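You operate a simulated robot arm through the tools that you are given. There is no shell and no other tool.

You are at the controls of a simulated robot arm. One attempt, no reset.

JOB
Switch the black machine off, then oil it.
Fine: three presses under the flap; shut the flap.

Only the result counts: the job must be done as asked and must still hold three seconds after the hand-in. Knocking over, shifting, dropping, spilling or breaking anything else fails it.

ROBOT AND FRAMES
A 7-joint arm with a fingered hand, fixed in place. Base frame: the origin is on the floor under the middle of its stand, x ahead of it, y to its left, z up; the work surface is at about z = 0.78. Units: m, rad, N and s.
It reaches about 1.085 m from its shoulder. Its first joint turns from -2.897 to 2.897 rad. Payload 3.7 kg.
The TCP is the grasp point between the finger pads, 0.025 m short of the fingertips. In the tool frame z runs along the fingers and y along their closing line. The gripper opens to 0.088 m; its body begins 0.029 m behind the TCP. The gripper is a hand of 5 fingers: y runs from the thumb to the fingers, the wrist lies at [-0.013, -0.106, -0.174] in the tool frame, and closing takes about 1.5 s.
Orientation is that of the tool frame in the base frame, as a unit quaternion [x, y, z, w]. With the fingers straight down and the wrist toward the robot, the tool's x, y and z point along [0, 1, 0], [1, 0, 0] and [0, 0, -1] of the base frame.

CONTROLS
- The arm moves only by the tool apply_moves. Its argument "rows" is a list of rows, each a list of 6 numbers: the shift along the base's x, y, z in units of 400 mm (1.0 is 400 mm), then the turn, a rotation vector about the base's x, y, z in units of 90 degrees (1.0 is 90 degrees). In form: [[dx, dy, dz, rx, ry, rz], ...]. A call has 1 to 20 rows; each row is the pose to reach, as a shift and turn from the pose commanded when the call began. "claw" is the gripper command, from -1 (fully open) to 1 (shut), values between in proportion, set as the call begins (left out, the last holds). A call with a number of a shift or a turn outside -1 to 1 is refused whole. Rows are played at 5 a second. More than 0.05 m and 0.15 rad between two rows, or a gripper value outside its range, and nothing of the call is played. A pose out of reach is approached as far as the arm can. The call stops where the force on the tool passes 50 N (or 10 N more than at its start, if that is more) or the arm is blocked; 0.2 s more then pass. The fingers move at their own pace (about 0.108 m/s each) and stop on an object; they squeeze with about 27 N. The grip force told is the motor's: it shows also when the fingers shut on nothing. Time passes only in rows, and 0.2 s behind the last, so rows that repeat a pose let the fingers close. The reply holds the time, the measured pose of the TCP, the force on the tool along the base axes, the opening and the grip force, in the units named above and with some noise, with the torque about the TCP (base axes, N m) and any sound that the robot's microphone picked up, and new pictures: "pictures" is both (left out), scene, wrist or none.
- Cameras (640 x 400 px; columns grow to the right, rows downward): "scene" is fixed at [0.0522, 0.5002, 1.6097]; the picture's right is [-0.11, -0.99, 0.00], its down [-0.58, 0.06, -0.81] and it looks along [0.81, -0.09, -0.59] (base axes); focal length 328 px, centre (320, 200). "wrist" rides on the gripper at [0.059, -0.079, -0.105] in the tool frame; the picture's right is [-0.73, 0.32, -0.61], its down [-0.62, -0.68, 0.38] and it looks along [-0.29, 0.66, 0.70] (tool axes); focal length 234 px, centre (320, 200). There is no depth. A picture from a camera that has moved, and an enlarged one, comes with that camera's place and axes in the base frame and with its lens.
- curl_fingers(index, middle, ring, little, thumb_bend, thumb_turn): sets how far each is bent, from 0 (flat) to 100 (curled in); at 30 the hand is open as for a grip, at 70 the pads meet at the TCP. One left out holds its place. A second passes; each finger stops where it meets its share of the squeeze, and holds until it gets a number again. A gripper value or a shape takes the hand back. It gives what a move gives, with no picture; readings hold the bend of each and the force on index, middle, ring, little, thumb and palm. thumb_turn goes from beside the hand (0) to across from the fingers (100), as for a grip.
- preshape(shape): the hand has 5 fingers and takes this shape, open, in about a second: jaw (thumb against the fingers, like two jaws); tri (thumb and two fingers); tip (a fingertip pinch); poke (one finger out to press); point (the index stretched); flat (the hand flat); cup (the hand cupped); fist (a fist). The gripper value then closes the fingers along that shape, each until it touches; the sizes above hold for jaw. It gives what a move gives, with no picture.
- enlarge(camera, box): a new picture of the part [left, top, right, bottom] of that camera's present view, enlarged. It takes no simulated time.
- finish_job(): hands the job in; it is judged then, once.

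Nothing tells you positions but the pictures and the camera data. Unless the task says otherwise, let go and move clear before handing in.

The tools are called after "Request:" as a command line: name --pt "numbers of a row" for each row, then --argument value for the rest, lists and objects as JSON in quotes. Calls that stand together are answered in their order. apply_moves: Moves the arm, as the interface text tells. Its arguments: {"type":"object","properties":{"rows":{"type":"array","items":{"type":"array","items":{"type":"number"}}},"claw":{"type":"number"},"pictures":{"type":"string","enum":["both","scene","wrist","none"]}},"required":["rows"]} The other tools are called the same way: preshape (shape) gives the hand a shape; curl_fingers (index, middle, ring, little, thumb_bend, thumb_turn) moves the fingers one by one; enlarge (camera, box) takes an enlarged picture of a part of a camera's view; finish_job () hands the job in.

At the start:

```text
time_s: 0.0
position: [0.5978, 0.1777, 1.3126]
ee_rot: [0.707, 0.707, -0.001, 0.0]
contact_force: [0.0, -0.4, -0.3]
ft_torque: [0.01, -0.04, 0.0]
gripper_width: 0.0876
gripper_force: 0.0
shape: jaw
bend: [30.0, 30.0, 30.0, 30.0, 30.0, 98.0]
finger forces: [0.0, 0.0, 0.0, 0.0, 0.0, 0.0]
```

scene: 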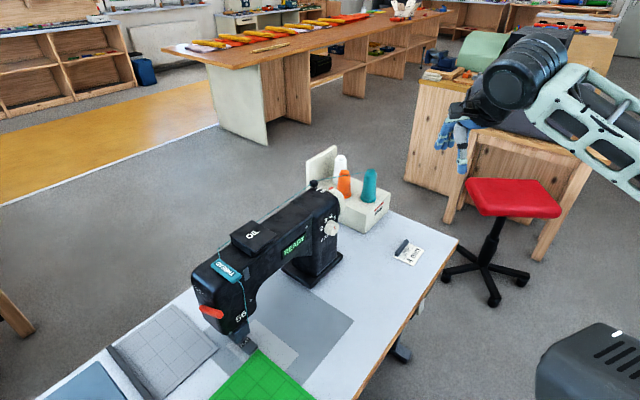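
wrist: 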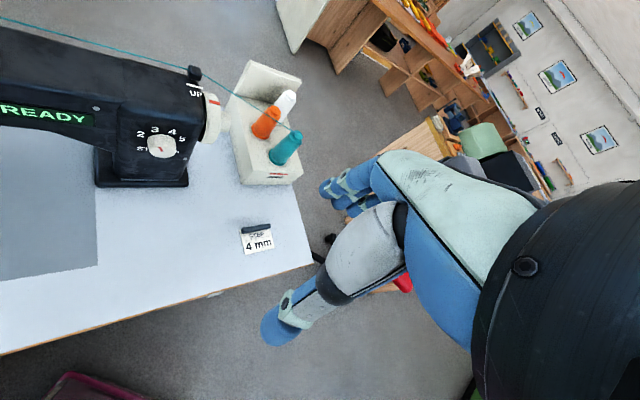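

I see a black sewing machine with a READY display, an OIL flap on top, a stitch dial and a handwheel. I'll look closer to find the power switch before I move anything.

Request:
enlarge --camera "scene" --box '[180, 170, 360, 360]'

Request:
enlarge --camera "wrist" --box '[0, 20, 320, 220]'

Request:
enlarge --camera "scene" --box '[280, 130, 460, 280]'

```text
2.11 times, centred on (270, 265) of scene
camera zoom: at [0.0522, 0.5002, 1.6097], right [-0.11, -0.99, 0.0], down [-0.58, 0.06, -0.81], along [0.81, -0.09, -0.59], focal length 691 px, centre (425, 63)
```

zoom: 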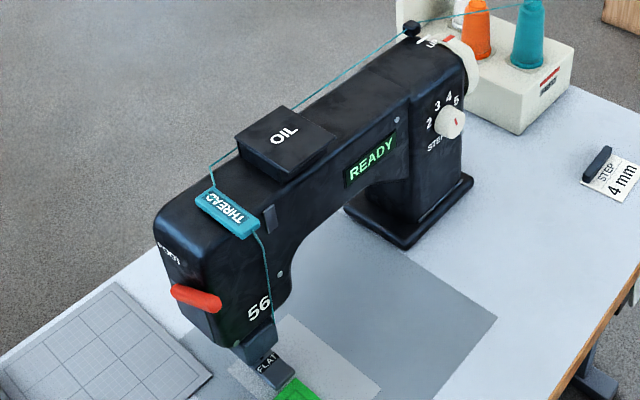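

```text
2.00 times, centred on (160, 120) of wrist
camera zoom: at [0.5172, 0.2356, 1.416], right [0.32, -0.73, 0.61], down [-0.68, -0.62, -0.38], along [0.66, -0.29, -0.7], focal length 468 px, centre (640, 360)
```

zoom: 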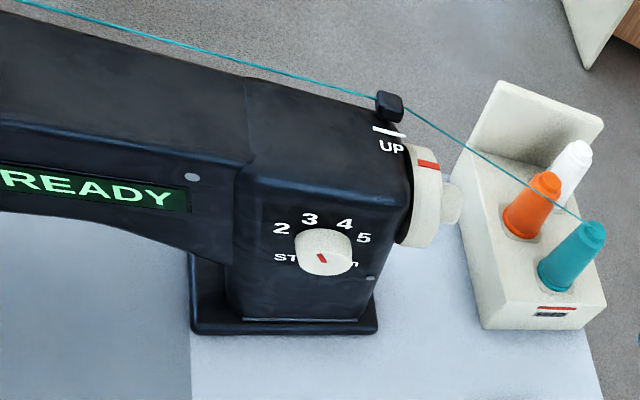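

```text
2.67 times, centred on (370, 205) of scene
camera zoom: at [0.0522, 0.5002, 1.6097], right [-0.11, -0.99, 0.0], down [-0.58, 0.06, -0.81], along [0.81, -0.09, -0.59], focal length 875 px, centre (187, 187)
```

zoom: 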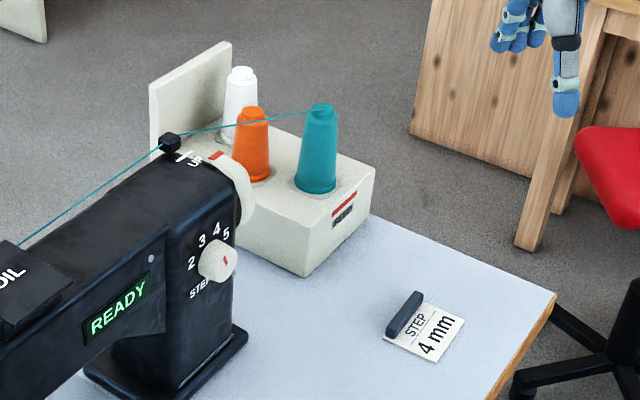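

The dial is at about (0.77, 0.385, 0.98) by matching the two views, and the machine's arm runs from there toward a larger y and smaller x. I can't see a power switch yet, so I'll turn the hand to look at the handwheel end.

Request:
apply_moves --pt "0.03 -0.02 0 0 0 0.08" --pt "0.06 -0.04 0 0 0 0.16" --pt "0.09 -0.06 0 0 0 0.24" --pt "0.12 -0.08 0 0 0 0.32" --pt "0.15 -0.1 0 0 0 0.4" --pt "0.18 -0.12 0 0 0 0.48" --pt "0.21 -0.14 0 0 0 0.56" --pt "0.24 -0.16 0 0 0 0.64" --pt "0.27 -0.18 0 0 0 0.72" --pt "0.3 -0.2 0 0 0 0.8" --pt "0.33 -0.22 0 0 0 0.88" --pt "0.36 -0.24 0 0 0 0.96"

```text
time_s: 2.6
position: [0.7427, 0.0819, 1.3131]
ee_rot: [0.03, 1.0, 0.001, 0.001]
contact_force: [-0.4, -0.2, 0.8]
ft_torque: [-0.04, -0.05, -0.02]
gripper_width: 0.0876
gripper_force: 0.1
shape: jaw
bend: [30.0, 30.0, 30.0, 30.0, 30.0, 98.0]
finger forces: [0.0, 0.1, 0.0, 0.1, 0.0, 0.1]
camera wrist: at [0.676, 0.0058, 1.417], right [0.74, 0.28, 0.61], down [0.58, -0.72, -0.38], along [0.33, 0.64, -0.69], focal length 234 px, centre (320, 200)
```

scene: 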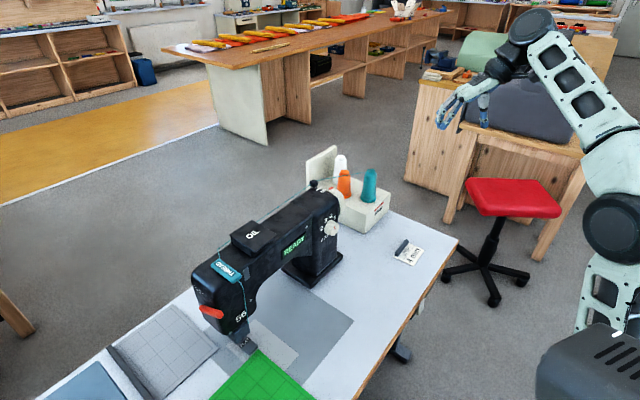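
wrist: 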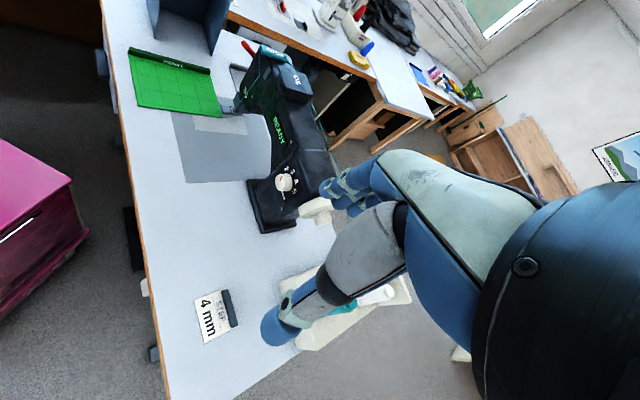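

The hand blocks the wheel end from here, but there are some parts along the table's front edge. I'll enlarge those and the machine.

Request:
enlarge --camera "wrist" --box '[80, 180, 260, 400]'

Request:
enlarge --camera "wrist" --box '[90, 0, 350, 240]'

Request:
enlarge --camera "scene" --box '[340, 220, 480, 400]'

```text
1.82 times, centred on (170, 290) of wrist
camera zoom: at [0.676, 0.0058, 1.417], right [0.74, 0.28, 0.61], down [0.58, -0.72, -0.38], along [0.33, 0.64, -0.69], focal length 426 px, centre (593, 36)
```

zoom: 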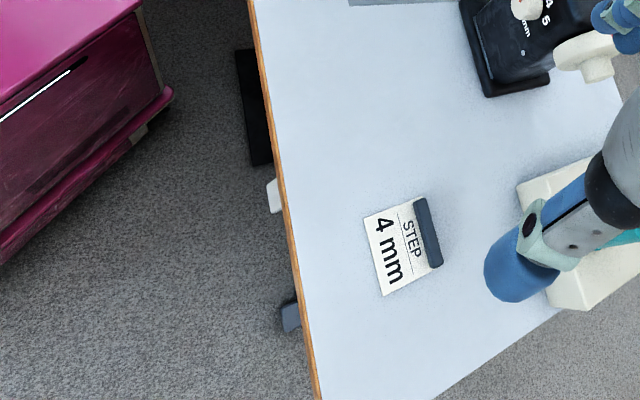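

```text
1.67 times, centred on (220, 120) of wrist
camera zoom: at [0.676, 0.0058, 1.417], right [0.74, 0.28, 0.61], down [0.58, -0.72, -0.38], along [0.33, 0.64, -0.69], focal length 390 px, centre (487, 333)
```

zoom: 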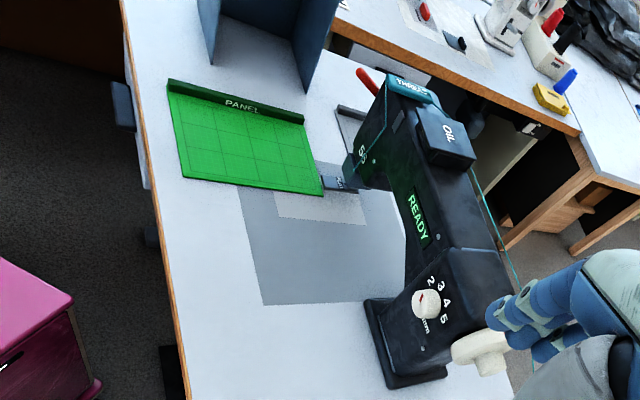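

```text
2.22 times, centred on (410, 310) of scene
camera zoom: at [0.0522, 0.5002, 1.6097], right [-0.11, -0.99, 0.0], down [-0.58, 0.06, -0.81], along [0.81, -0.09, -0.59], focal length 729 px, centre (120, -44)
```

zoom: 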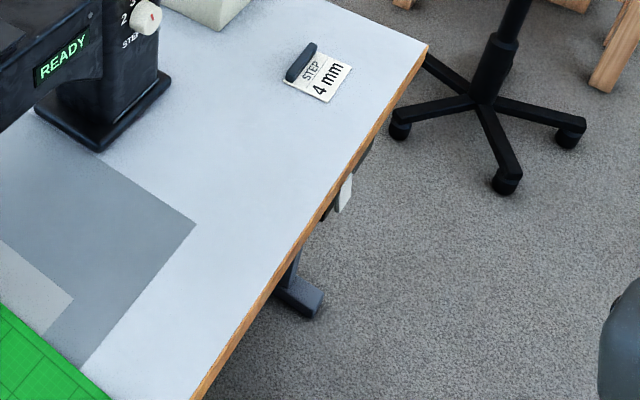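

There's a small box under the table's front edge near (0.67, 0.10, 0.68) that could be the power switch. I'll bring the hand out in front of the table and look at that edge.

Request:
apply_moves --pt "-0.049 -0.037 -0.079 0.015 -0.011 -0.016" --pt "-0.098 -0.075 -0.158 0.03 -0.022 -0.033" --pt "-0.147 -0.112 -0.237 0.045 -0.033 -0.049" --pt "-0.196 -0.149 -0.317 0.061 -0.044 -0.066" --pt "-0.245 -0.186 -0.396 0.076 -0.055 -0.082" --pt "-0.294 -0.224 -0.475 0.091 -0.067 -0.098" --pt "-0.342 -0.261 -0.554 0.106 -0.078 -0.115" --pt "-0.391 -0.298 -0.633 0.121 -0.089 -0.131" --pt "-0.44 -0.335 -0.713 0.137 -0.1 -0.148" --pt "-0.489 -0.373 -0.792 0.152 -0.111 -0.164" --pt "-0.538 -0.41 -0.871 0.167 -0.122 -0.18" --pt "-0.587 -0.447 -0.95 0.182 -0.133 -0.197"

```text
time_s: 5.2
position: [0.507, -0.0958, 0.9303]
ee_rot: [0.185, 0.967, 0.145, 0.099]
contact_force: [0.0, 0.4, -0.7]
ft_torque: [0.01, 0.04, 0.01]
gripper_width: 0.088
gripper_force: 0.0
shape: jaw
bend: [30.0, 30.0, 30.0, 30.0, 30.0, 98.0]
finger forces: [0.0, 0.1, 0.0, 0.1, 0.1, 0.1]
camera wrist: at [0.3997, -0.1708, 0.9961], right [0.62, -0.14, 0.77], down [0.44, -0.75, -0.49], along [0.65, 0.64, -0.4], focal length 234 px, centre (320, 200)
```

scene: 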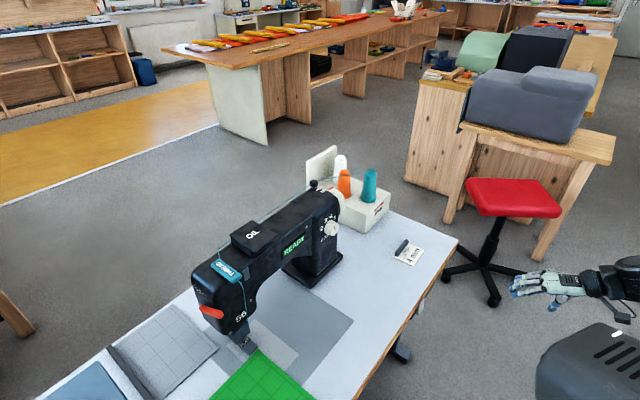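
wrist: 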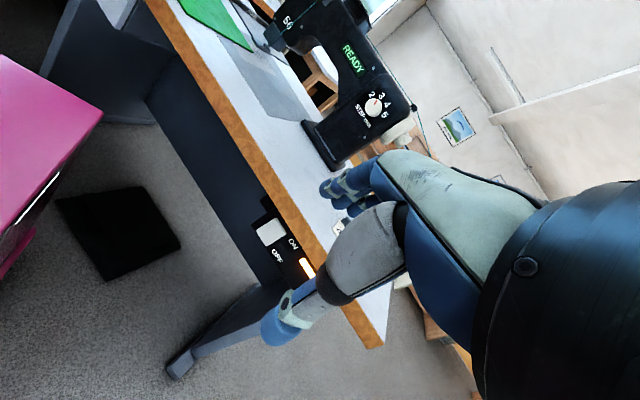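

I found the switch: a rocker marked ON/OFF with a pilot light, under the table edge. I'll look closer.

Request:
enlarge --camera "wrist" --box '[220, 180, 340, 300]'

Request:
enlarge --camera "wrist" --box '[260, 0, 440, 170]'

Request:
enlarge --camera "scene" --box '[380, 270, 460, 330]'

```text
3.33 times, centred on (280, 240) of wrist
camera zoom: at [0.3997, -0.1708, 0.9961], right [0.62, -0.14, 0.77], down [0.44, -0.75, -0.49], along [0.65, 0.64, -0.4], focal length 781 px, centre (453, 67)
```

zoom: 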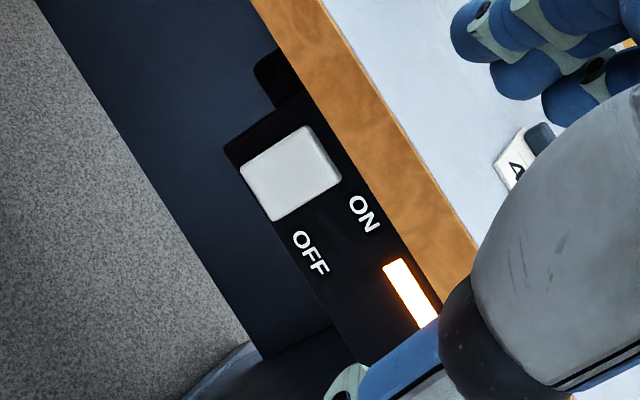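

```text
2.35 times, centred on (350, 85) of wrist
camera zoom: at [0.3997, -0.1708, 0.9961], right [0.62, -0.14, 0.77], down [0.44, -0.75, -0.49], along [0.65, 0.64, -0.4], focal length 551 px, centre (249, 471)
```

zoom: 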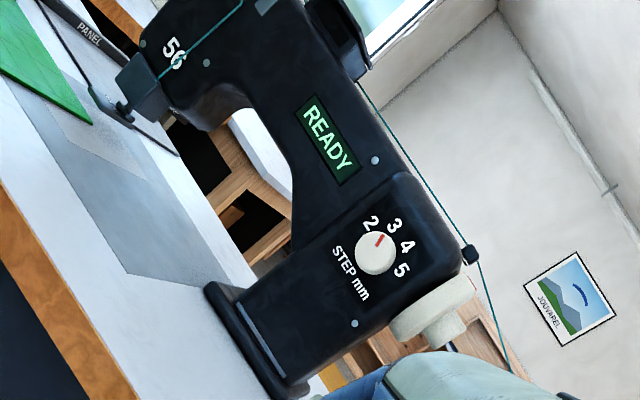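

```text
6.67 times, centred on (420, 300) of scene
camera zoom: at [0.0522, 0.5002, 1.6097], right [-0.11, -0.99, 0.0], down [-0.58, 0.06, -0.81], along [0.81, -0.09, -0.59], focal length 2188 px, centre (-347, -467)
```

zoom: 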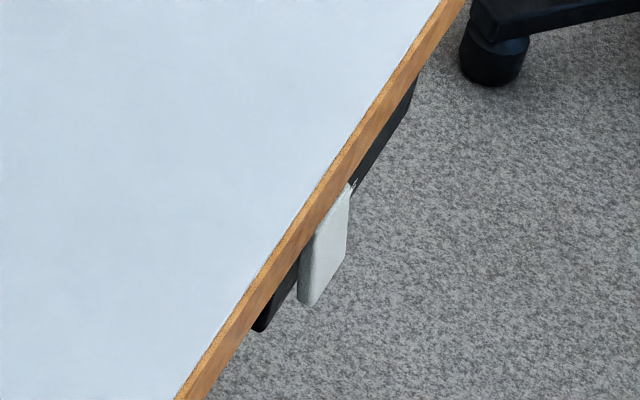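

The white rocker is at about (0.678, 0.101, 0.698), roughly 4 cm wide and 5 cm tall, with ON at the top and OFF at the bottom. I'll shape the hand to poke and see where the fingertip ends up.

Request:
preshape --shape "poke"

Request:
enlarge --camera "scene" --box '[490, 240, 640, 340]'

Request:
enlarge --camera "wrist" --box '[0, 0, 640, 400]'

```text
time_s: 6.1
position: [0.5069, -0.0969, 0.9319]
ee_rot: [0.185, 0.967, 0.145, 0.1]
contact_force: [-0.4, -0.2, -0.2]
ft_torque: [0.0, 0.0, 0.01]
gripper_width: 0.0
gripper_force: 0.0
shape: poke
bend: [70.0, 70.0, 99.0, 99.0, 100.0, 100.0]
finger forces: [0.1, 0.0, 0.1, 0.0, 0.1, 0.0]
```

```text
4.00 times, centred on (565, 290) of scene
camera zoom: at [0.0522, 0.5002, 1.6097], right [-0.11, -0.99, 0.0], down [-0.58, 0.06, -0.81], along [0.81, -0.09, -0.59], focal length 1313 px, centre (-660, -160)
```

zoom: 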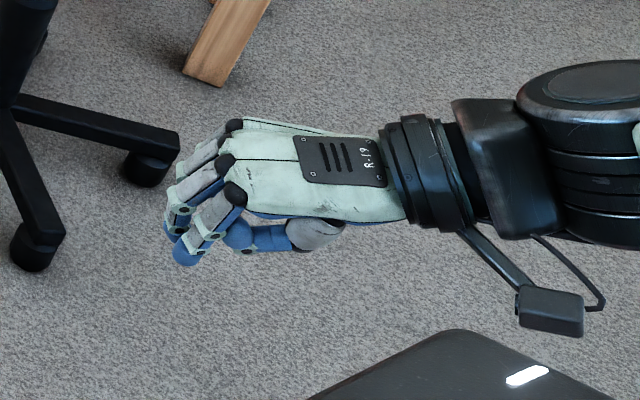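

```text
1.00 times, centred on (320, 200) of wrist (not enlarged: the box is as wide or as high as the picture)
camera zoom: at [0.4002, -0.1707, 0.9969], right [0.62, -0.14, 0.77], down [0.44, -0.75, -0.49], along [0.65, 0.64, -0.41], focal length 234 px, centre (320, 200)
```

zoom: 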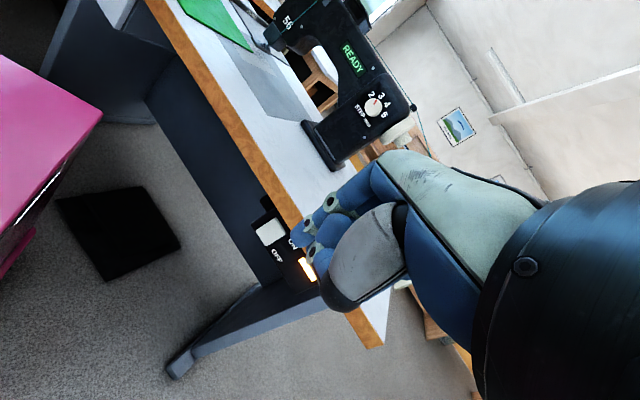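

The poke shape brings the index and middle tips down to the TCP. For a vertical panel, a straight index finger may suit better, so I'll try the point shape and look at it.

Request:
preshape --shape "point"

Request:
enlarge --camera "scene" --box '[490, 240, 640, 340]'

Request:
enlarge --camera "wrist" --box '[0, 0, 640, 400]'

```text
time_s: 7.0
position: [0.5069, -0.097, 0.9312]
ee_rot: [0.185, 0.967, 0.145, 0.099]
contact_force: [-0.1, 0.5, -0.5]
ft_torque: [0.01, 0.0, -0.04]
gripper_width: 0.0001
gripper_force: 0.1
shape: point
bend: [20.0, 100.0, 100.0, 100.0, 98.0, 88.0]
finger forces: [0.1, 0.1, 0.0, 0.0, 0.0, 0.1]
```

```text
4.00 times, centred on (565, 290) of scene
camera zoom: at [0.0522, 0.5002, 1.6097], right [-0.11, -0.99, 0.0], down [-0.58, 0.06, -0.81], along [0.81, -0.09, -0.59], focal length 1313 px, centre (-660, -160)
```

zoom: 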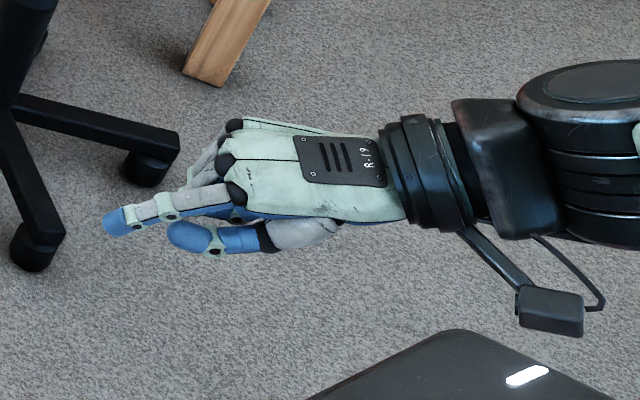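

```text
1.00 times, centred on (320, 200) of wrist (not enlarged: the box is as wide or as high as the picture)
camera zoom: at [0.4002, -0.1707, 0.9969], right [0.62, -0.14, 0.77], down [0.44, -0.75, -0.49], along [0.65, 0.64, -0.41], focal length 234 px, centre (320, 200)
```

zoom: 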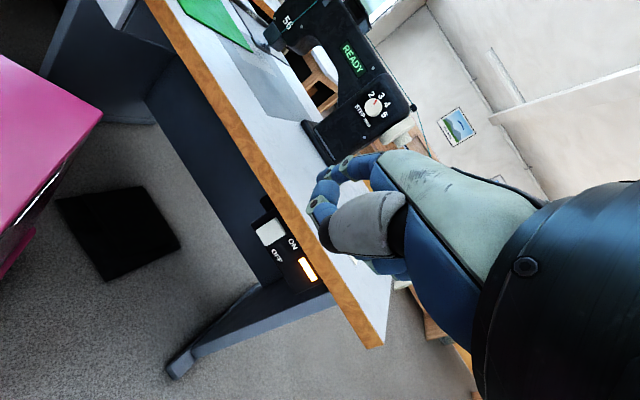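

The straight index tip sits at about (0.01, 0.064, 0.022) in the tool frame. I'll move to about 10 cm in front of the lower OFF half of the rocker, with the finger pointing at the panel, and look again.

Request:
apply_moves --pt "0.02 0.023 -0.085 0.031 -0.007 -0.027" --pt "0.04 0.047 -0.17 0.062 -0.014 -0.054" --pt "0.059 0.07 -0.255 0.093 -0.022 -0.081" --pt "0.079 0.094 -0.34 0.124 -0.029 -0.108" --pt "0.099 0.117 -0.425 0.155 -0.036 -0.134" --pt "0.119 0.14 -0.51 0.185 -0.043 -0.161" --pt "0.138 0.164 -0.595 0.216 -0.05 -0.188" --pt "0.158 0.187 -0.68 0.2473 -0.0574 -0.215"

```text
time_s: 8.8
position: [0.6782, -0.0496, 0.6482]
ee_rot: [0.353, 0.871, 0.318, 0.127]
contact_force: [0.3, -0.3, 0.5]
ft_torque: [0.01, 0.0, -0.01]
gripper_width: 0.0002
gripper_force: 0.0
shape: point
bend: [20.0, 100.0, 100.0, 100.0, 98.0, 88.0]
finger forces: [0.0, 0.1, 0.1, 0.1, 0.0, 0.0]
out of reach, approached as far as the arm can: row 1, 2, 3, 4, 5, 6, 7, 8
camera wrist: at [0.5445, -0.1024, 0.6787], right [0.42, -0.61, 0.67], down [0.25, -0.63, -0.73], along [0.87, 0.48, -0.11], focal length 234 px, centre (320, 200)
```

scene: 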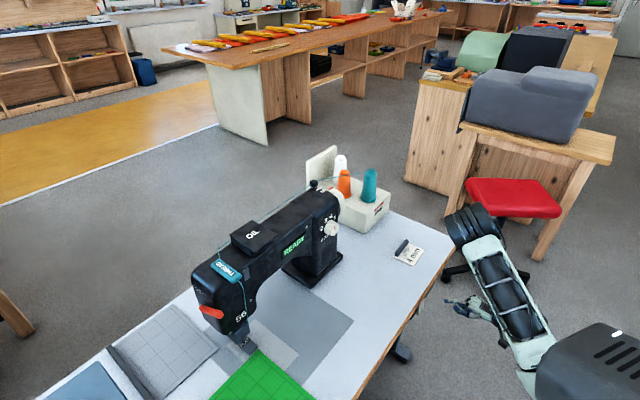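
wrist: 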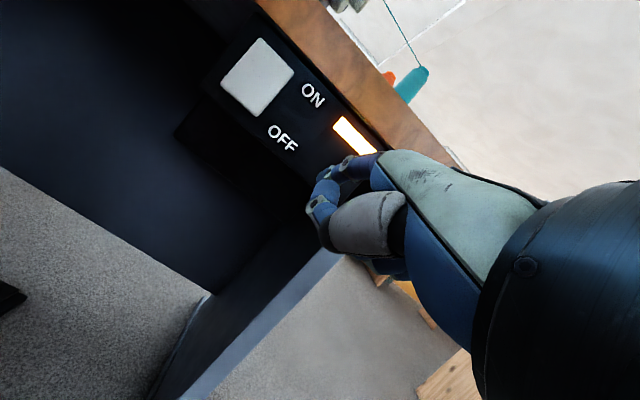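

The orientation was reached but the position was out of reach by about 10 cm, so I need a steeper hand pose. The view does confirm the rocker at (0.678, 0.101, 0.698). I'll back up and point the fingers straight down, so the stretched index leads toward the panel.

Request:
apply_moves --pt "-0.003 -0.004 0.048 -0.032 0.031 0" --pt "-0.007 -0.008 0.096 -0.064 0.062 0" --pt "-0.01 -0.011 0.143 -0.096 0.093 0" --pt "-0.014 -0.015 0.191 -0.128 0.124 0" --pt "-0.017 -0.019 0.239 -0.16 0.155 0" --pt "-0.02 -0.023 0.287 -0.191 0.185 0" --pt "-0.024 -0.027 0.335 -0.223 0.216 0" --pt "-0.027 -0.03 0.382 -0.255 0.247 0" --pt "-0.031 -0.034 0.43 -0.287 0.278 0" --pt "-0.034 -0.038 0.478 -0.319 0.309 0"

```text
time_s: 11.0
position: [0.667, -0.0675, 0.8402]
ee_rot: [0.376, 0.927, 0.0, 0.0]
contact_force: [-0.1, -0.2, -0.3]
ft_torque: [-0.01, -0.02, -0.02]
gripper_width: 0.0
gripper_force: 0.1
shape: point
bend: [20.0, 100.0, 100.0, 100.0, 98.0, 88.0]
finger forces: [0.1, 0.1, 0.0, 0.1, 0.0, 0.0]
out of reach, approached as far as the arm can: row 1, 2, 3, 4
camera wrist: at [0.5667, -0.0838, 0.9453], right [0.75, -0.27, 0.61], down [-0.03, -0.92, -0.38], along [0.67, 0.27, -0.7], focal length 234 px, centre (320, 200)
```

scene: 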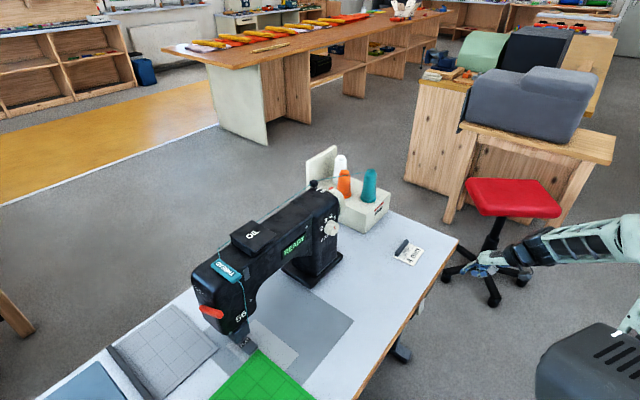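
wrist: 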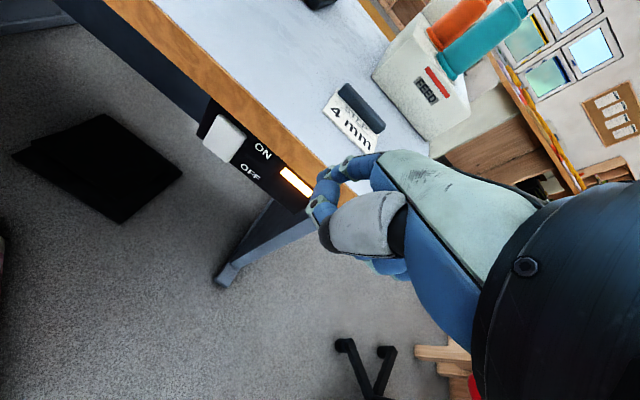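

The pose is reachable now and in sync with the readings. I'll look closely at the index finger in both cameras to get its tip position before pressing.

Request:
enlarge --camera "scene" --box '[440, 220, 560, 300]'

Request:
enlarge --camera "wrist" --box '[280, 130, 440, 290]'

```text
5.00 times, centred on (500, 260) of scene
camera zoom: at [0.0522, 0.5002, 1.6097], right [-0.11, -0.99, 0.0], down [-0.58, 0.06, -0.81], along [0.81, -0.09, -0.59], focal length 1641 px, centre (-580, -100)
```

zoom: 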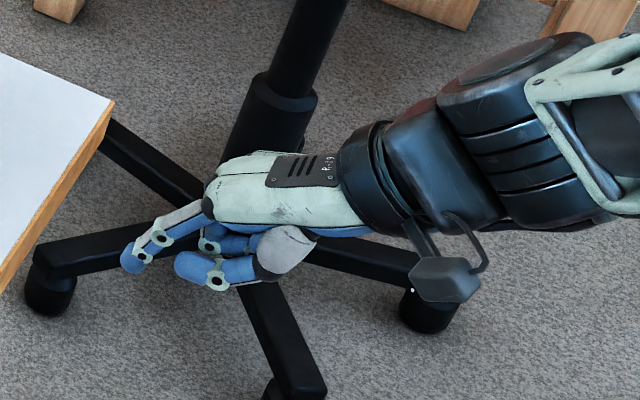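

```text
2.50 times, centred on (360, 210) of wrist
camera zoom: at [0.5667, -0.0838, 0.9453], right [0.75, -0.27, 0.61], down [-0.03, -0.92, -0.38], along [0.67, 0.27, -0.7], focal length 585 px, centre (220, 175)
```

zoom: 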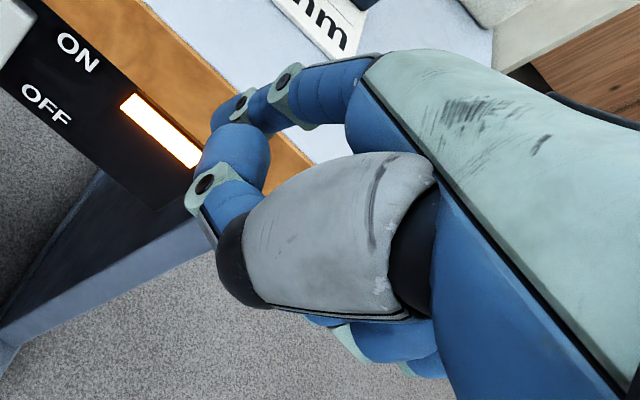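

The index tip is at about (0.014, 0.062, 0.025) in the tool frame. I'll line it up with the OFF half of the rocker from 8 cm away, then go down to its height.

Request:
apply_moves --pt "-0.066 0.048 0 0 0 0" --pt "-0.132 0.097 0 0 0 0" --pt "-0.198 0.145 0 0 0 0" --pt "-0.198 0.145 -0.086 0 0 0" --pt "-0.198 0.145 -0.172 0 0 0" --pt "-0.198 0.145 -0.258 0 0 0" --pt "-0.198 0.145 -0.345 0 0 0" --pt "-0.198 0.145 -0.345 0 0 0"

```text
time_s: 12.8
position: [0.6515, -0.0164, 0.7183]
ee_rot: [0.375, 0.927, 0.001, -0.001]
contact_force: [-0.4, 0.0, 0.5]
ft_torque: [0.0, 0.0, -0.01]
gripper_width: 0.0
gripper_force: 0.0
shape: point
bend: [20.0, 100.0, 100.0, 100.0, 98.0, 88.0]
finger forces: [0.1, 0.0, 0.1, 0.1, 0.1, 0.0]
out of reach, approached as far as the arm can: row 3, 4, 5, 6, 7, 8
camera wrist: at [0.5522, -0.0332, 0.822], right [0.75, -0.27, 0.61], down [-0.03, -0.92, -0.39], along [0.66, 0.27, -0.7], focal length 234 px, centre (320, 200)
```

scene: 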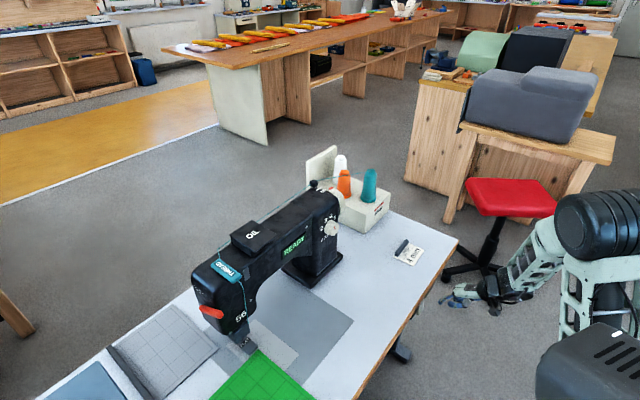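
wrist: 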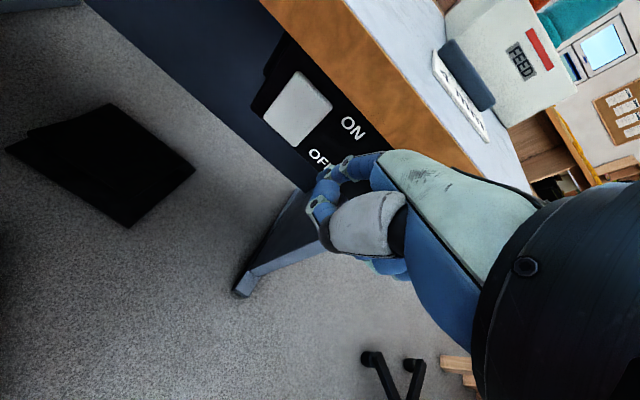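

The arm can't come any closer to its own base in this pose. If I tilt the hand the other way and stretch the index fully, the wrist moves farther from the base, so I'll do both while still clear of the panel.

Request:
curl_fingers --index 0

Request:
apply_moves --pt "0.01 -0.01 0.03 -0.04 0.0387 0" --pt "0.02 -0.02 0.06 -0.08 0.0773 0" --pt "0.02 -0.02 0.08 -0.12 0.116 0" --pt "0.02 -0.02 0.1 -0.1595 0.1546 0" --pt "0.02 -0.02 0.1 -0.1595 0.1546 0"

Request:
enlarge --camera "scene" --box '[420, 250, 540, 330]'

Request:
enlarge --camera "wrist" --box '[240, 100, 400, 230]'

```text
time_s: 13.8
position: [0.6522, -0.0158, 0.7181]
ee_rot: [0.374, 0.927, 0.001, -0.002]
contact_force: [0.8, -0.1, 0.4]
ft_torque: [0.0, 0.0, -0.01]
gripper_width: 0.0401
gripper_force: 0.1
shape: fingers
bend: [0.0, 100.0, 100.0, 100.0, 98.0, 88.0]
finger forces: [0.0, 0.1, 0.0, 0.1, 0.1, 0.1]
```

```text
time_s: 15.0
position: [0.6591, -0.023, 0.7558]
ee_rot: [0.369, 0.913, -0.16, -0.066]
contact_force: [0.1, -0.3, 0.7]
ft_torque: [-0.05, -0.03, 0.0]
gripper_width: 0.0403
gripper_force: 0.0
shape: fingers
bend: [0.0, 100.0, 100.0, 100.0, 98.0, 88.0]
finger forces: [0.0, 0.1, 0.0, 0.0, 0.0, 0.1]
camera wrist: at [0.588, -0.0115, 0.8817], right [0.88, -0.14, 0.46], down [-0.09, -0.99, -0.13], along [0.47, 0.07, -0.88], focal length 234 px, centre (320, 200)
```

scene: 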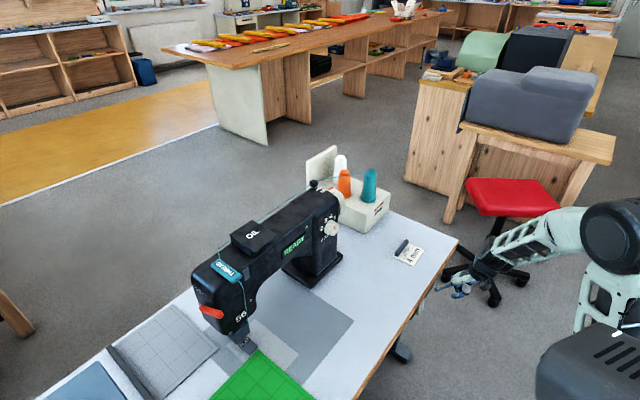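
wrist: 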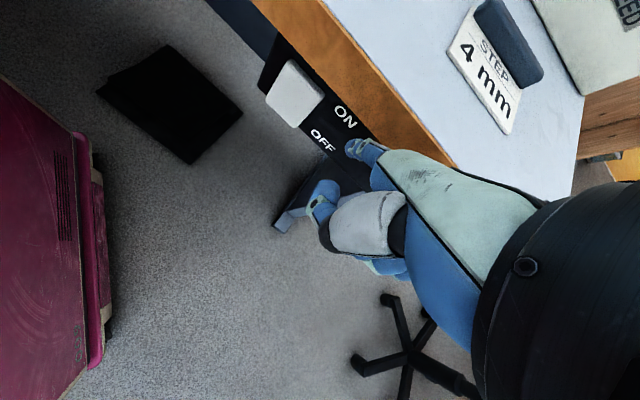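

```text
5.00 times, centred on (480, 290) of scene
camera zoom: at [0.0522, 0.5002, 1.6097], right [-0.11, -0.99, 0.0], down [-0.58, 0.06, -0.81], along [0.81, -0.09, -0.59], focal length 1641 px, centre (-480, -250)
```

zoom: 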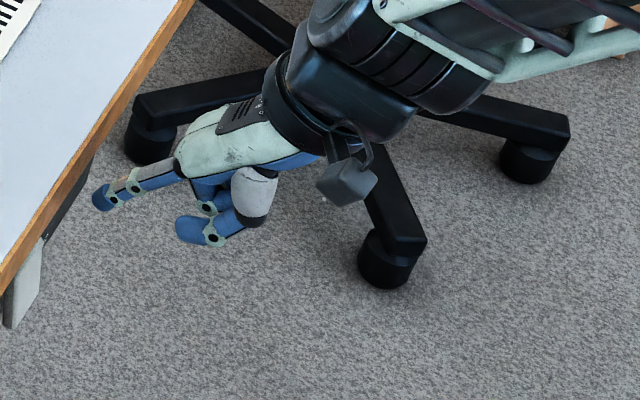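

```text
3.08 times, centred on (320, 165) of wrist
camera zoom: at [0.588, -0.0115, 0.8817], right [0.88, -0.14, 0.46], down [-0.09, -0.99, -0.13], along [0.47, 0.07, -0.88], focal length 720 px, centre (320, 308)
```

zoom: 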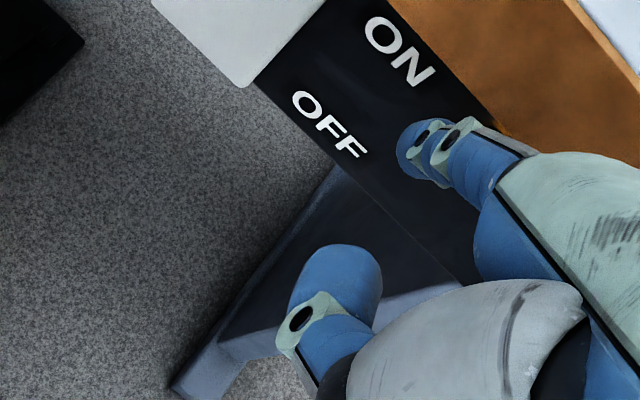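

That tilt is reachable. The index tip is now near (0.715, 0.046, 0.722), just in front of the panel and to the right of the rocker. I'll back off slightly, lower the hand and slide left until the tip faces the OFF half.

Request:
apply_moves --pt "-0.026 -0.027 -0.05 0 0 0" --pt "-0.026 -0.027 -0.095 0 0 0" --pt "-0.085 0.03 -0.095 0 0 0" --pt "-0.143 0.086 -0.095 0 0 0" --pt "-0.143 0.086 -0.095 0 0 0"

Request:
enlarge --camera "scene" --box '[380, 260, 500, 340]'

Request:
enlarge --camera "wrist" --box '[240, 60, 420, 200]'

```text
time_s: 16.2
position: [0.601, 0.0107, 0.7184]
ee_rot: [0.37, 0.913, -0.161, -0.067]
contact_force: [0.2, 0.2, 0.4]
ft_torque: [-0.01, -0.01, 0.07]
gripper_width: 0.0403
gripper_force: 0.1
shape: fingers
bend: [0.0, 100.0, 100.0, 100.0, 98.0, 88.0]
finger forces: [0.0, 0.1, 0.0, 0.1, 0.0, 0.0]
camera wrist: at [0.5304, 0.0233, 0.8436], right [0.88, -0.14, 0.46], down [-0.09, -0.99, -0.13], along [0.47, 0.07, -0.88], focal length 234 px, centre (320, 200)
```

scene: 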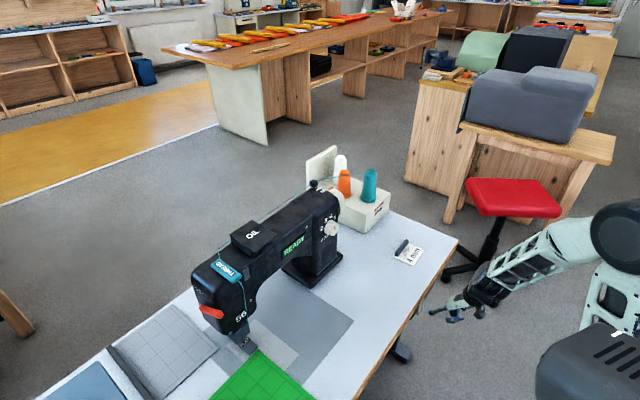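
wrist: 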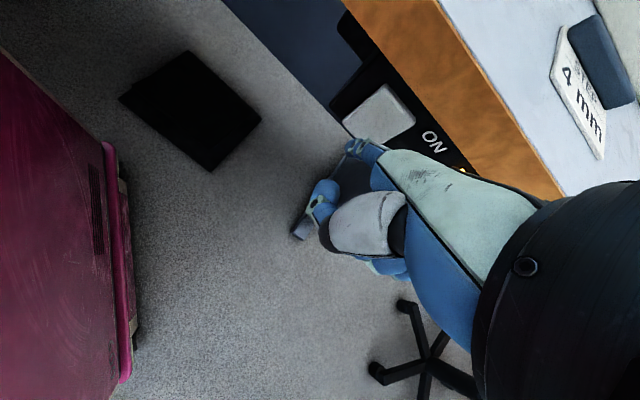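

```text
5.00 times, centred on (440, 300) of scene
camera zoom: at [0.0522, 0.5002, 1.6097], right [-0.11, -0.99, 0.0], down [-0.58, 0.06, -0.81], along [0.81, -0.09, -0.59], focal length 1641 px, centre (-280, -300)
```

zoom: 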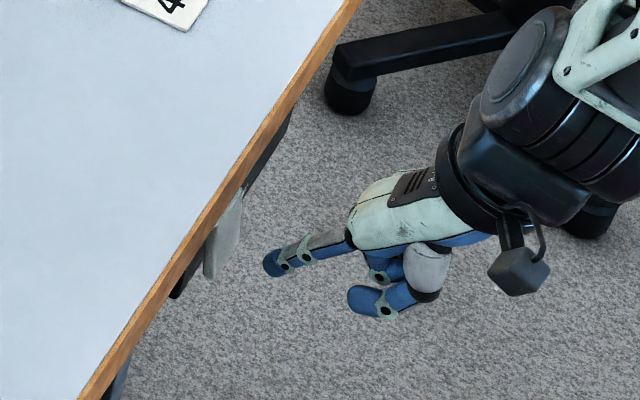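

```text
2.86 times, centred on (330, 130) of wrist
camera zoom: at [0.5304, 0.0233, 0.8436], right [0.88, -0.14, 0.46], down [-0.09, -0.99, -0.13], along [0.47, 0.07, -0.88], focal length 669 px, centre (291, 400)
```

zoom: 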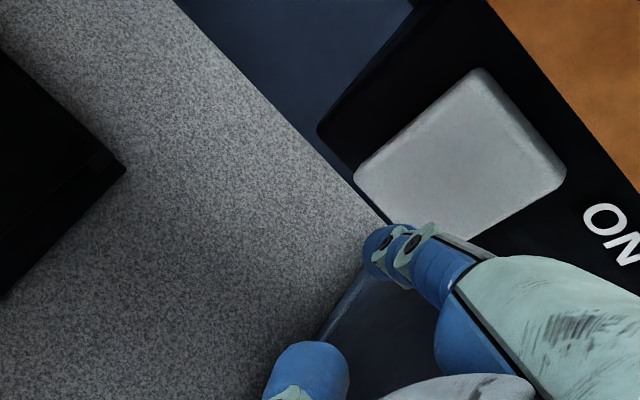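

The tip is about 3 cm in front of the rocker, slightly left of its middle and level with its lower half. I'll adjust a few millimetres and push in until it clicks.

Request:
apply_moves --pt "0.009 -0.009 -0.0125 0 0 0" --pt "0.0264 0.009 -0.0125 0 0 0" --pt "0.0438 0.0269 -0.0125 0 0 0" --pt "0.0612 0.0449 -0.0125 0 0 0" --pt "0.0656 0.0494 -0.0125 0 0 0" --pt "0.0699 0.0538 -0.0125 0 0 0" --pt "0.0743 0.0583 -0.0125 0 0 0" --pt "0.0786 0.0628 -0.0125 0 0 0"

Request:
enlarge --camera "wrist" --box '[240, 60, 420, 200]'

Request:
enlarge --camera "scene" --box '[180, 200, 440, 360]'

```text
time_s: 18.0
position: [0.6317, 0.0355, 0.7128]
ee_rot: [0.369, 0.913, -0.161, -0.066]
contact_force: [-6.2, -4.9, 0.5]
ft_torque: [-0.11, 0.14, 0.07]
gripper_width: 0.0336
gripper_force: 4.4
shape: fingers
bend: [5.0, 100.0, 100.0, 100.0, 98.0, 88.0]
finger forces: [8.1, 0.0, 0.0, 0.1, 0.0, 0.0]
camera wrist: at [0.5616, 0.0476, 0.8385], right [0.88, -0.14, 0.46], down [-0.09, -0.99, -0.13], along [0.47, 0.07, -0.88], focal length 234 px, centre (320, 200)
```

scene: 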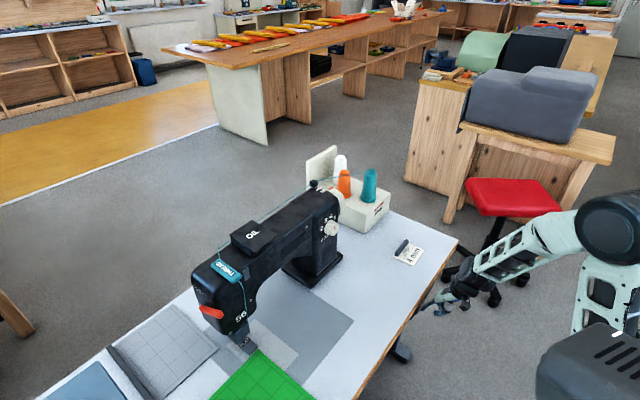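
wrist: 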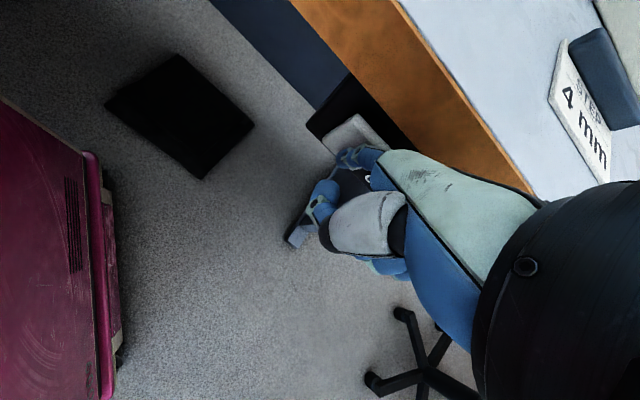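

```text
2.86 times, centred on (330, 130) of wrist
camera zoom: at [0.5616, 0.0476, 0.8385], right [0.88, -0.14, 0.46], down [-0.09, -0.99, -0.13], along [0.47, 0.07, -0.88], focal length 669 px, centre (291, 400)
```

zoom: 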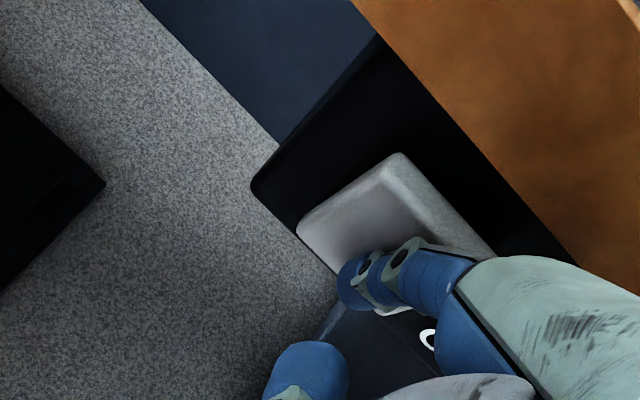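

```text
2.46 times, centred on (310, 280) of scene
camera zoom: at [0.0522, 0.5002, 1.6097], right [-0.11, -0.99, 0.0], down [-0.58, 0.06, -0.81], along [0.81, -0.09, -0.59], focal length 808 px, centre (345, 3)
```

zoom: 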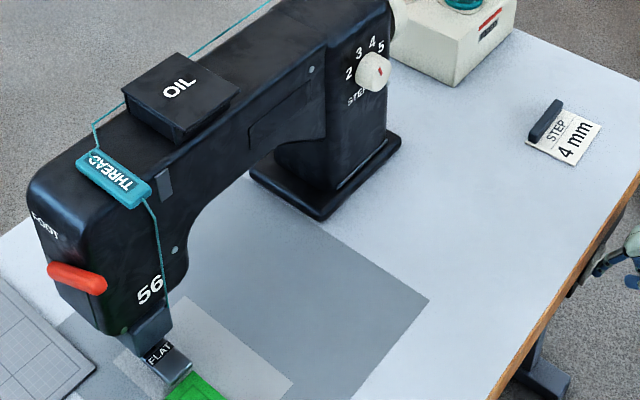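

The READY display is dark, the rocker has tipped to OFF, and the force was only 8 N. I'll pull straight back and check that it holds.

Request:
apply_moves --pt "-0.0174 -0.018 0 0 0 0" --pt "-0.0348 -0.0359 0 0 0 0" --pt "-0.0696 -0.0718 0 0 0 0" --pt "-0.05 -0.09 0.06 0 0 0" --pt "-0.03 -0.11 0.15 0 0 0" --pt "-0.01 -0.13 0.25 0 0 0"

Request:
enlarge --camera "wrist" --box '[200, 0, 420, 180]'

Request:
enlarge --camera "scene" --box '[190, 200, 360, 300]'

```text
time_s: 19.4
position: [0.6288, -0.0176, 0.813]
ee_rot: [0.369, 0.913, -0.161, -0.067]
contact_force: [-0.2, -0.5, -0.2]
ft_torque: [-0.03, -0.01, 0.0]
gripper_width: 0.0402
gripper_force: 0.1
shape: fingers
bend: [0.0, 100.0, 100.0, 100.0, 98.0, 88.0]
finger forces: [0.0, 0.0, 0.0, 0.0, 0.1, 0.0]
camera wrist: at [0.558, -0.0042, 0.9392], right [0.88, -0.14, 0.46], down [-0.09, -0.99, -0.13], along [0.47, 0.07, -0.88], focal length 234 px, centre (320, 200)
```

scene: 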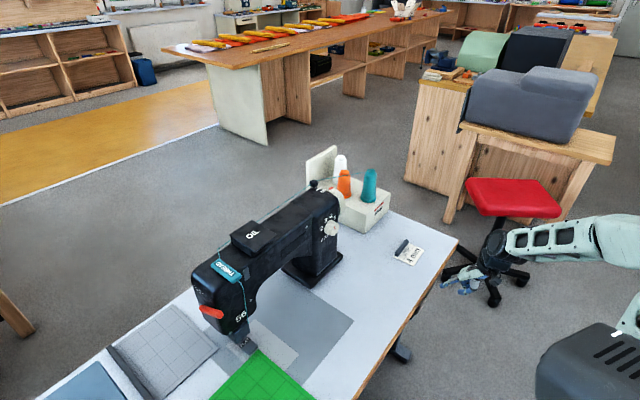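
wrist: 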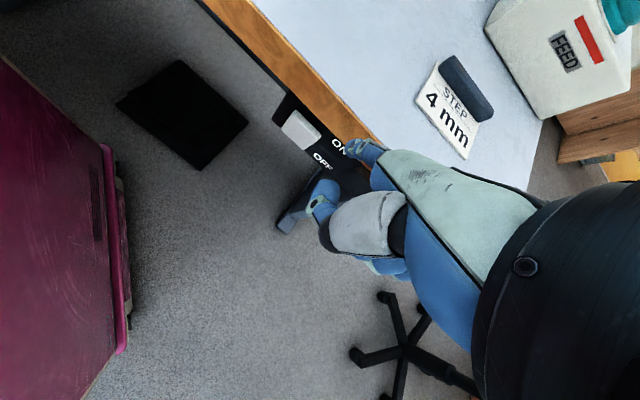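

```text
2.22 times, centred on (310, 90) of wrist
camera zoom: at [0.558, -0.0042, 0.9392], right [0.88, -0.14, 0.46], down [-0.09, -0.99, -0.13], along [0.47, 0.07, -0.88], focal length 520 px, centre (342, 444)
```

zoom: 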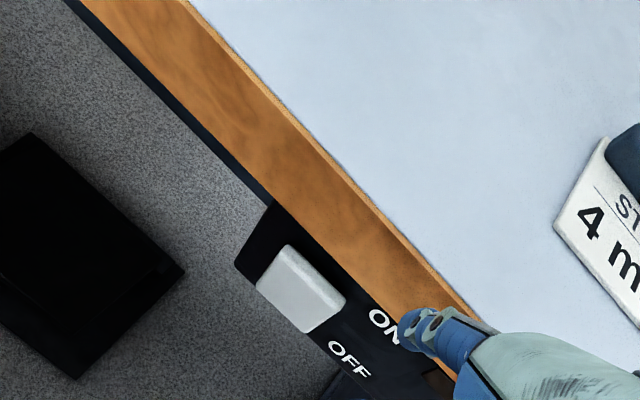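

```text
3.76 times, centred on (275, 250) of scene
camera zoom: at [0.0522, 0.5002, 1.6097], right [-0.11, -0.99, 0.0], down [-0.58, 0.06, -0.81], along [0.81, -0.09, -0.59], focal length 1236 px, centre (489, 12)
```

zoom: 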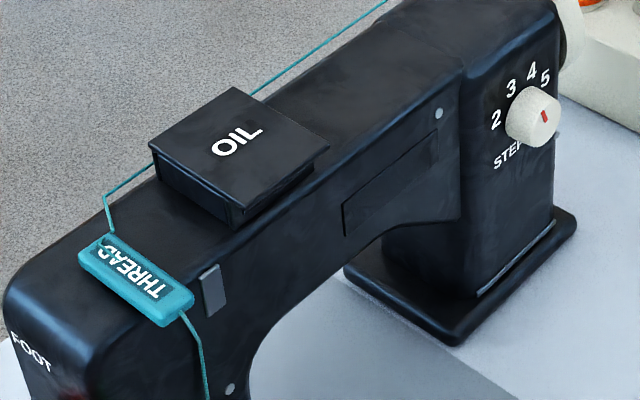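

The switch stays OFF and the display is dark. Next is the OIL box on top of the arm. I'll raise the hand and turn it to look down at the flap.

Request:
apply_moves --pt "0 0 0.1 0 0 0" --pt "0 0 0.2 0 0 0" --pt "0 0 0.3 0.021 -0.0086 0.0484" --pt "0 0 0.4 0.042 -0.0172 0.0968" --pt "0 0 0.5 0.063 -0.0257 0.1452" --pt "0 0 0.6 0.084 -0.0343 0.1936" --pt "0 0 0.7 0.1055 -0.0429 0.242" --pt "0 0 0.8 0.1266 -0.0515 0.2904" --pt "0 0 0.9 0.1477 -0.06 0.3388" --pt "0 0 1.0 0.1688 -0.0686 0.3872" --pt "0 0.05 1.0 0.19 -0.0772 0.4356" --pt "0 0.1 1.0 0.211 -0.0858 0.484"

```text
time_s: 22.0
position: [0.6293, 0.0238, 1.214]
ee_rot: [-0.001, 1.0, 0.0, -0.001]
contact_force: [0.6, -0.6, -0.1]
ft_torque: [0.01, -0.01, 0.0]
gripper_width: 0.0401
gripper_force: 0.0
shape: fingers
bend: [0.0, 100.0, 100.0, 100.0, 98.0, 88.0]
finger forces: [0.0, 0.0, 0.1, 0.1, 0.0, 0.1]
camera wrist: at [0.568, -0.0559, 1.3183], right [0.73, 0.32, 0.61], down [0.62, -0.68, -0.39], along [0.29, 0.66, -0.7], focal length 234 px, centre (320, 200)
```

scene: 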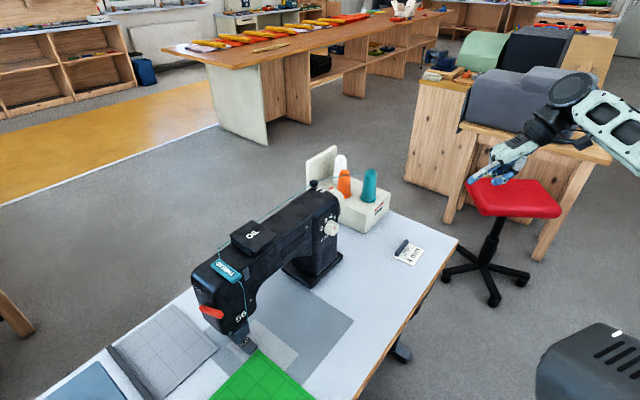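
wrist: 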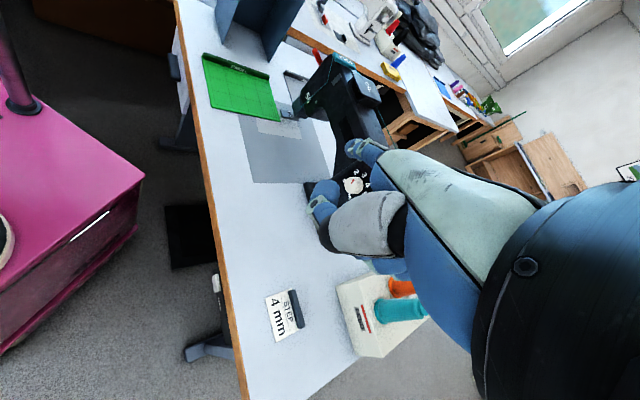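

I'll enlarge the flap from here to locate it.

Request:
enlarge --camera "wrist" --box '[270, 30, 430, 150]'

```text
3.33 times, centred on (350, 90) of wrist
camera zoom: at [0.568, -0.0559, 1.3183], right [0.73, 0.32, 0.61], down [0.62, -0.68, -0.39], along [0.29, 0.66, -0.7], focal length 781 px, centre (220, 567)
```

zoom: 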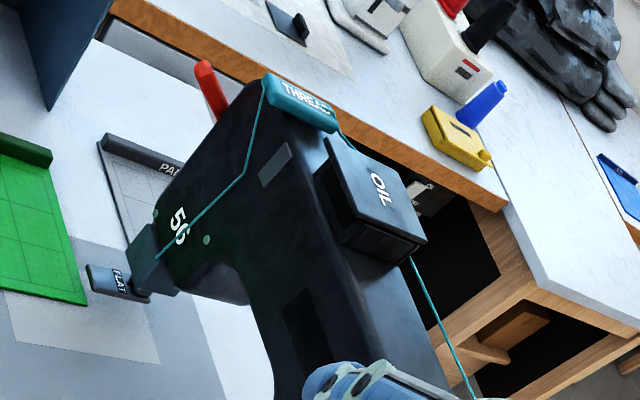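

The flap spans about 7 cm along the machine and 9 cm across. Its centre is at (0.652, 0.591, 1.081), and its front lip appears to overhang toward the operator. I'll bring the camera closer, staying above everything.

Request:
apply_moves --pt "0 0.1 0.08 0 0 0" --pt "0 0.2 0.1 0 0 0" --pt "0 0.3 0.1 0 0 0" --pt "0 0.4 0.1 0 0 0" --pt "0 0.5 0.1 0 0 0" --pt "0 0.6 0.1 0 0 0" --pt "0 0.7 0.1 0 0 0" --pt "0 0.8 0.1 0 0 0"

Request:
enlarge --camera "wrist" --box '[240, 60, 400, 200]'

```text
refused: row 1 steps farther than a row can; nothing moved
```

```text
2.86 times, centred on (320, 130) of wrist
camera zoom: at [0.568, -0.0559, 1.3183], right [0.73, 0.32, 0.61], down [0.62, -0.68, -0.39], along [0.29, 0.66, -0.7], focal length 669 px, centre (320, 400)
```

zoom: 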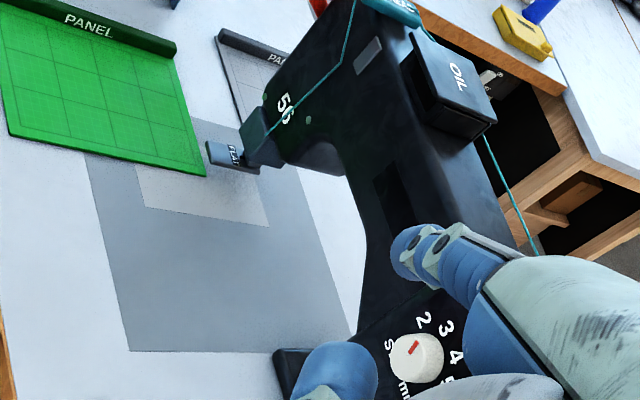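

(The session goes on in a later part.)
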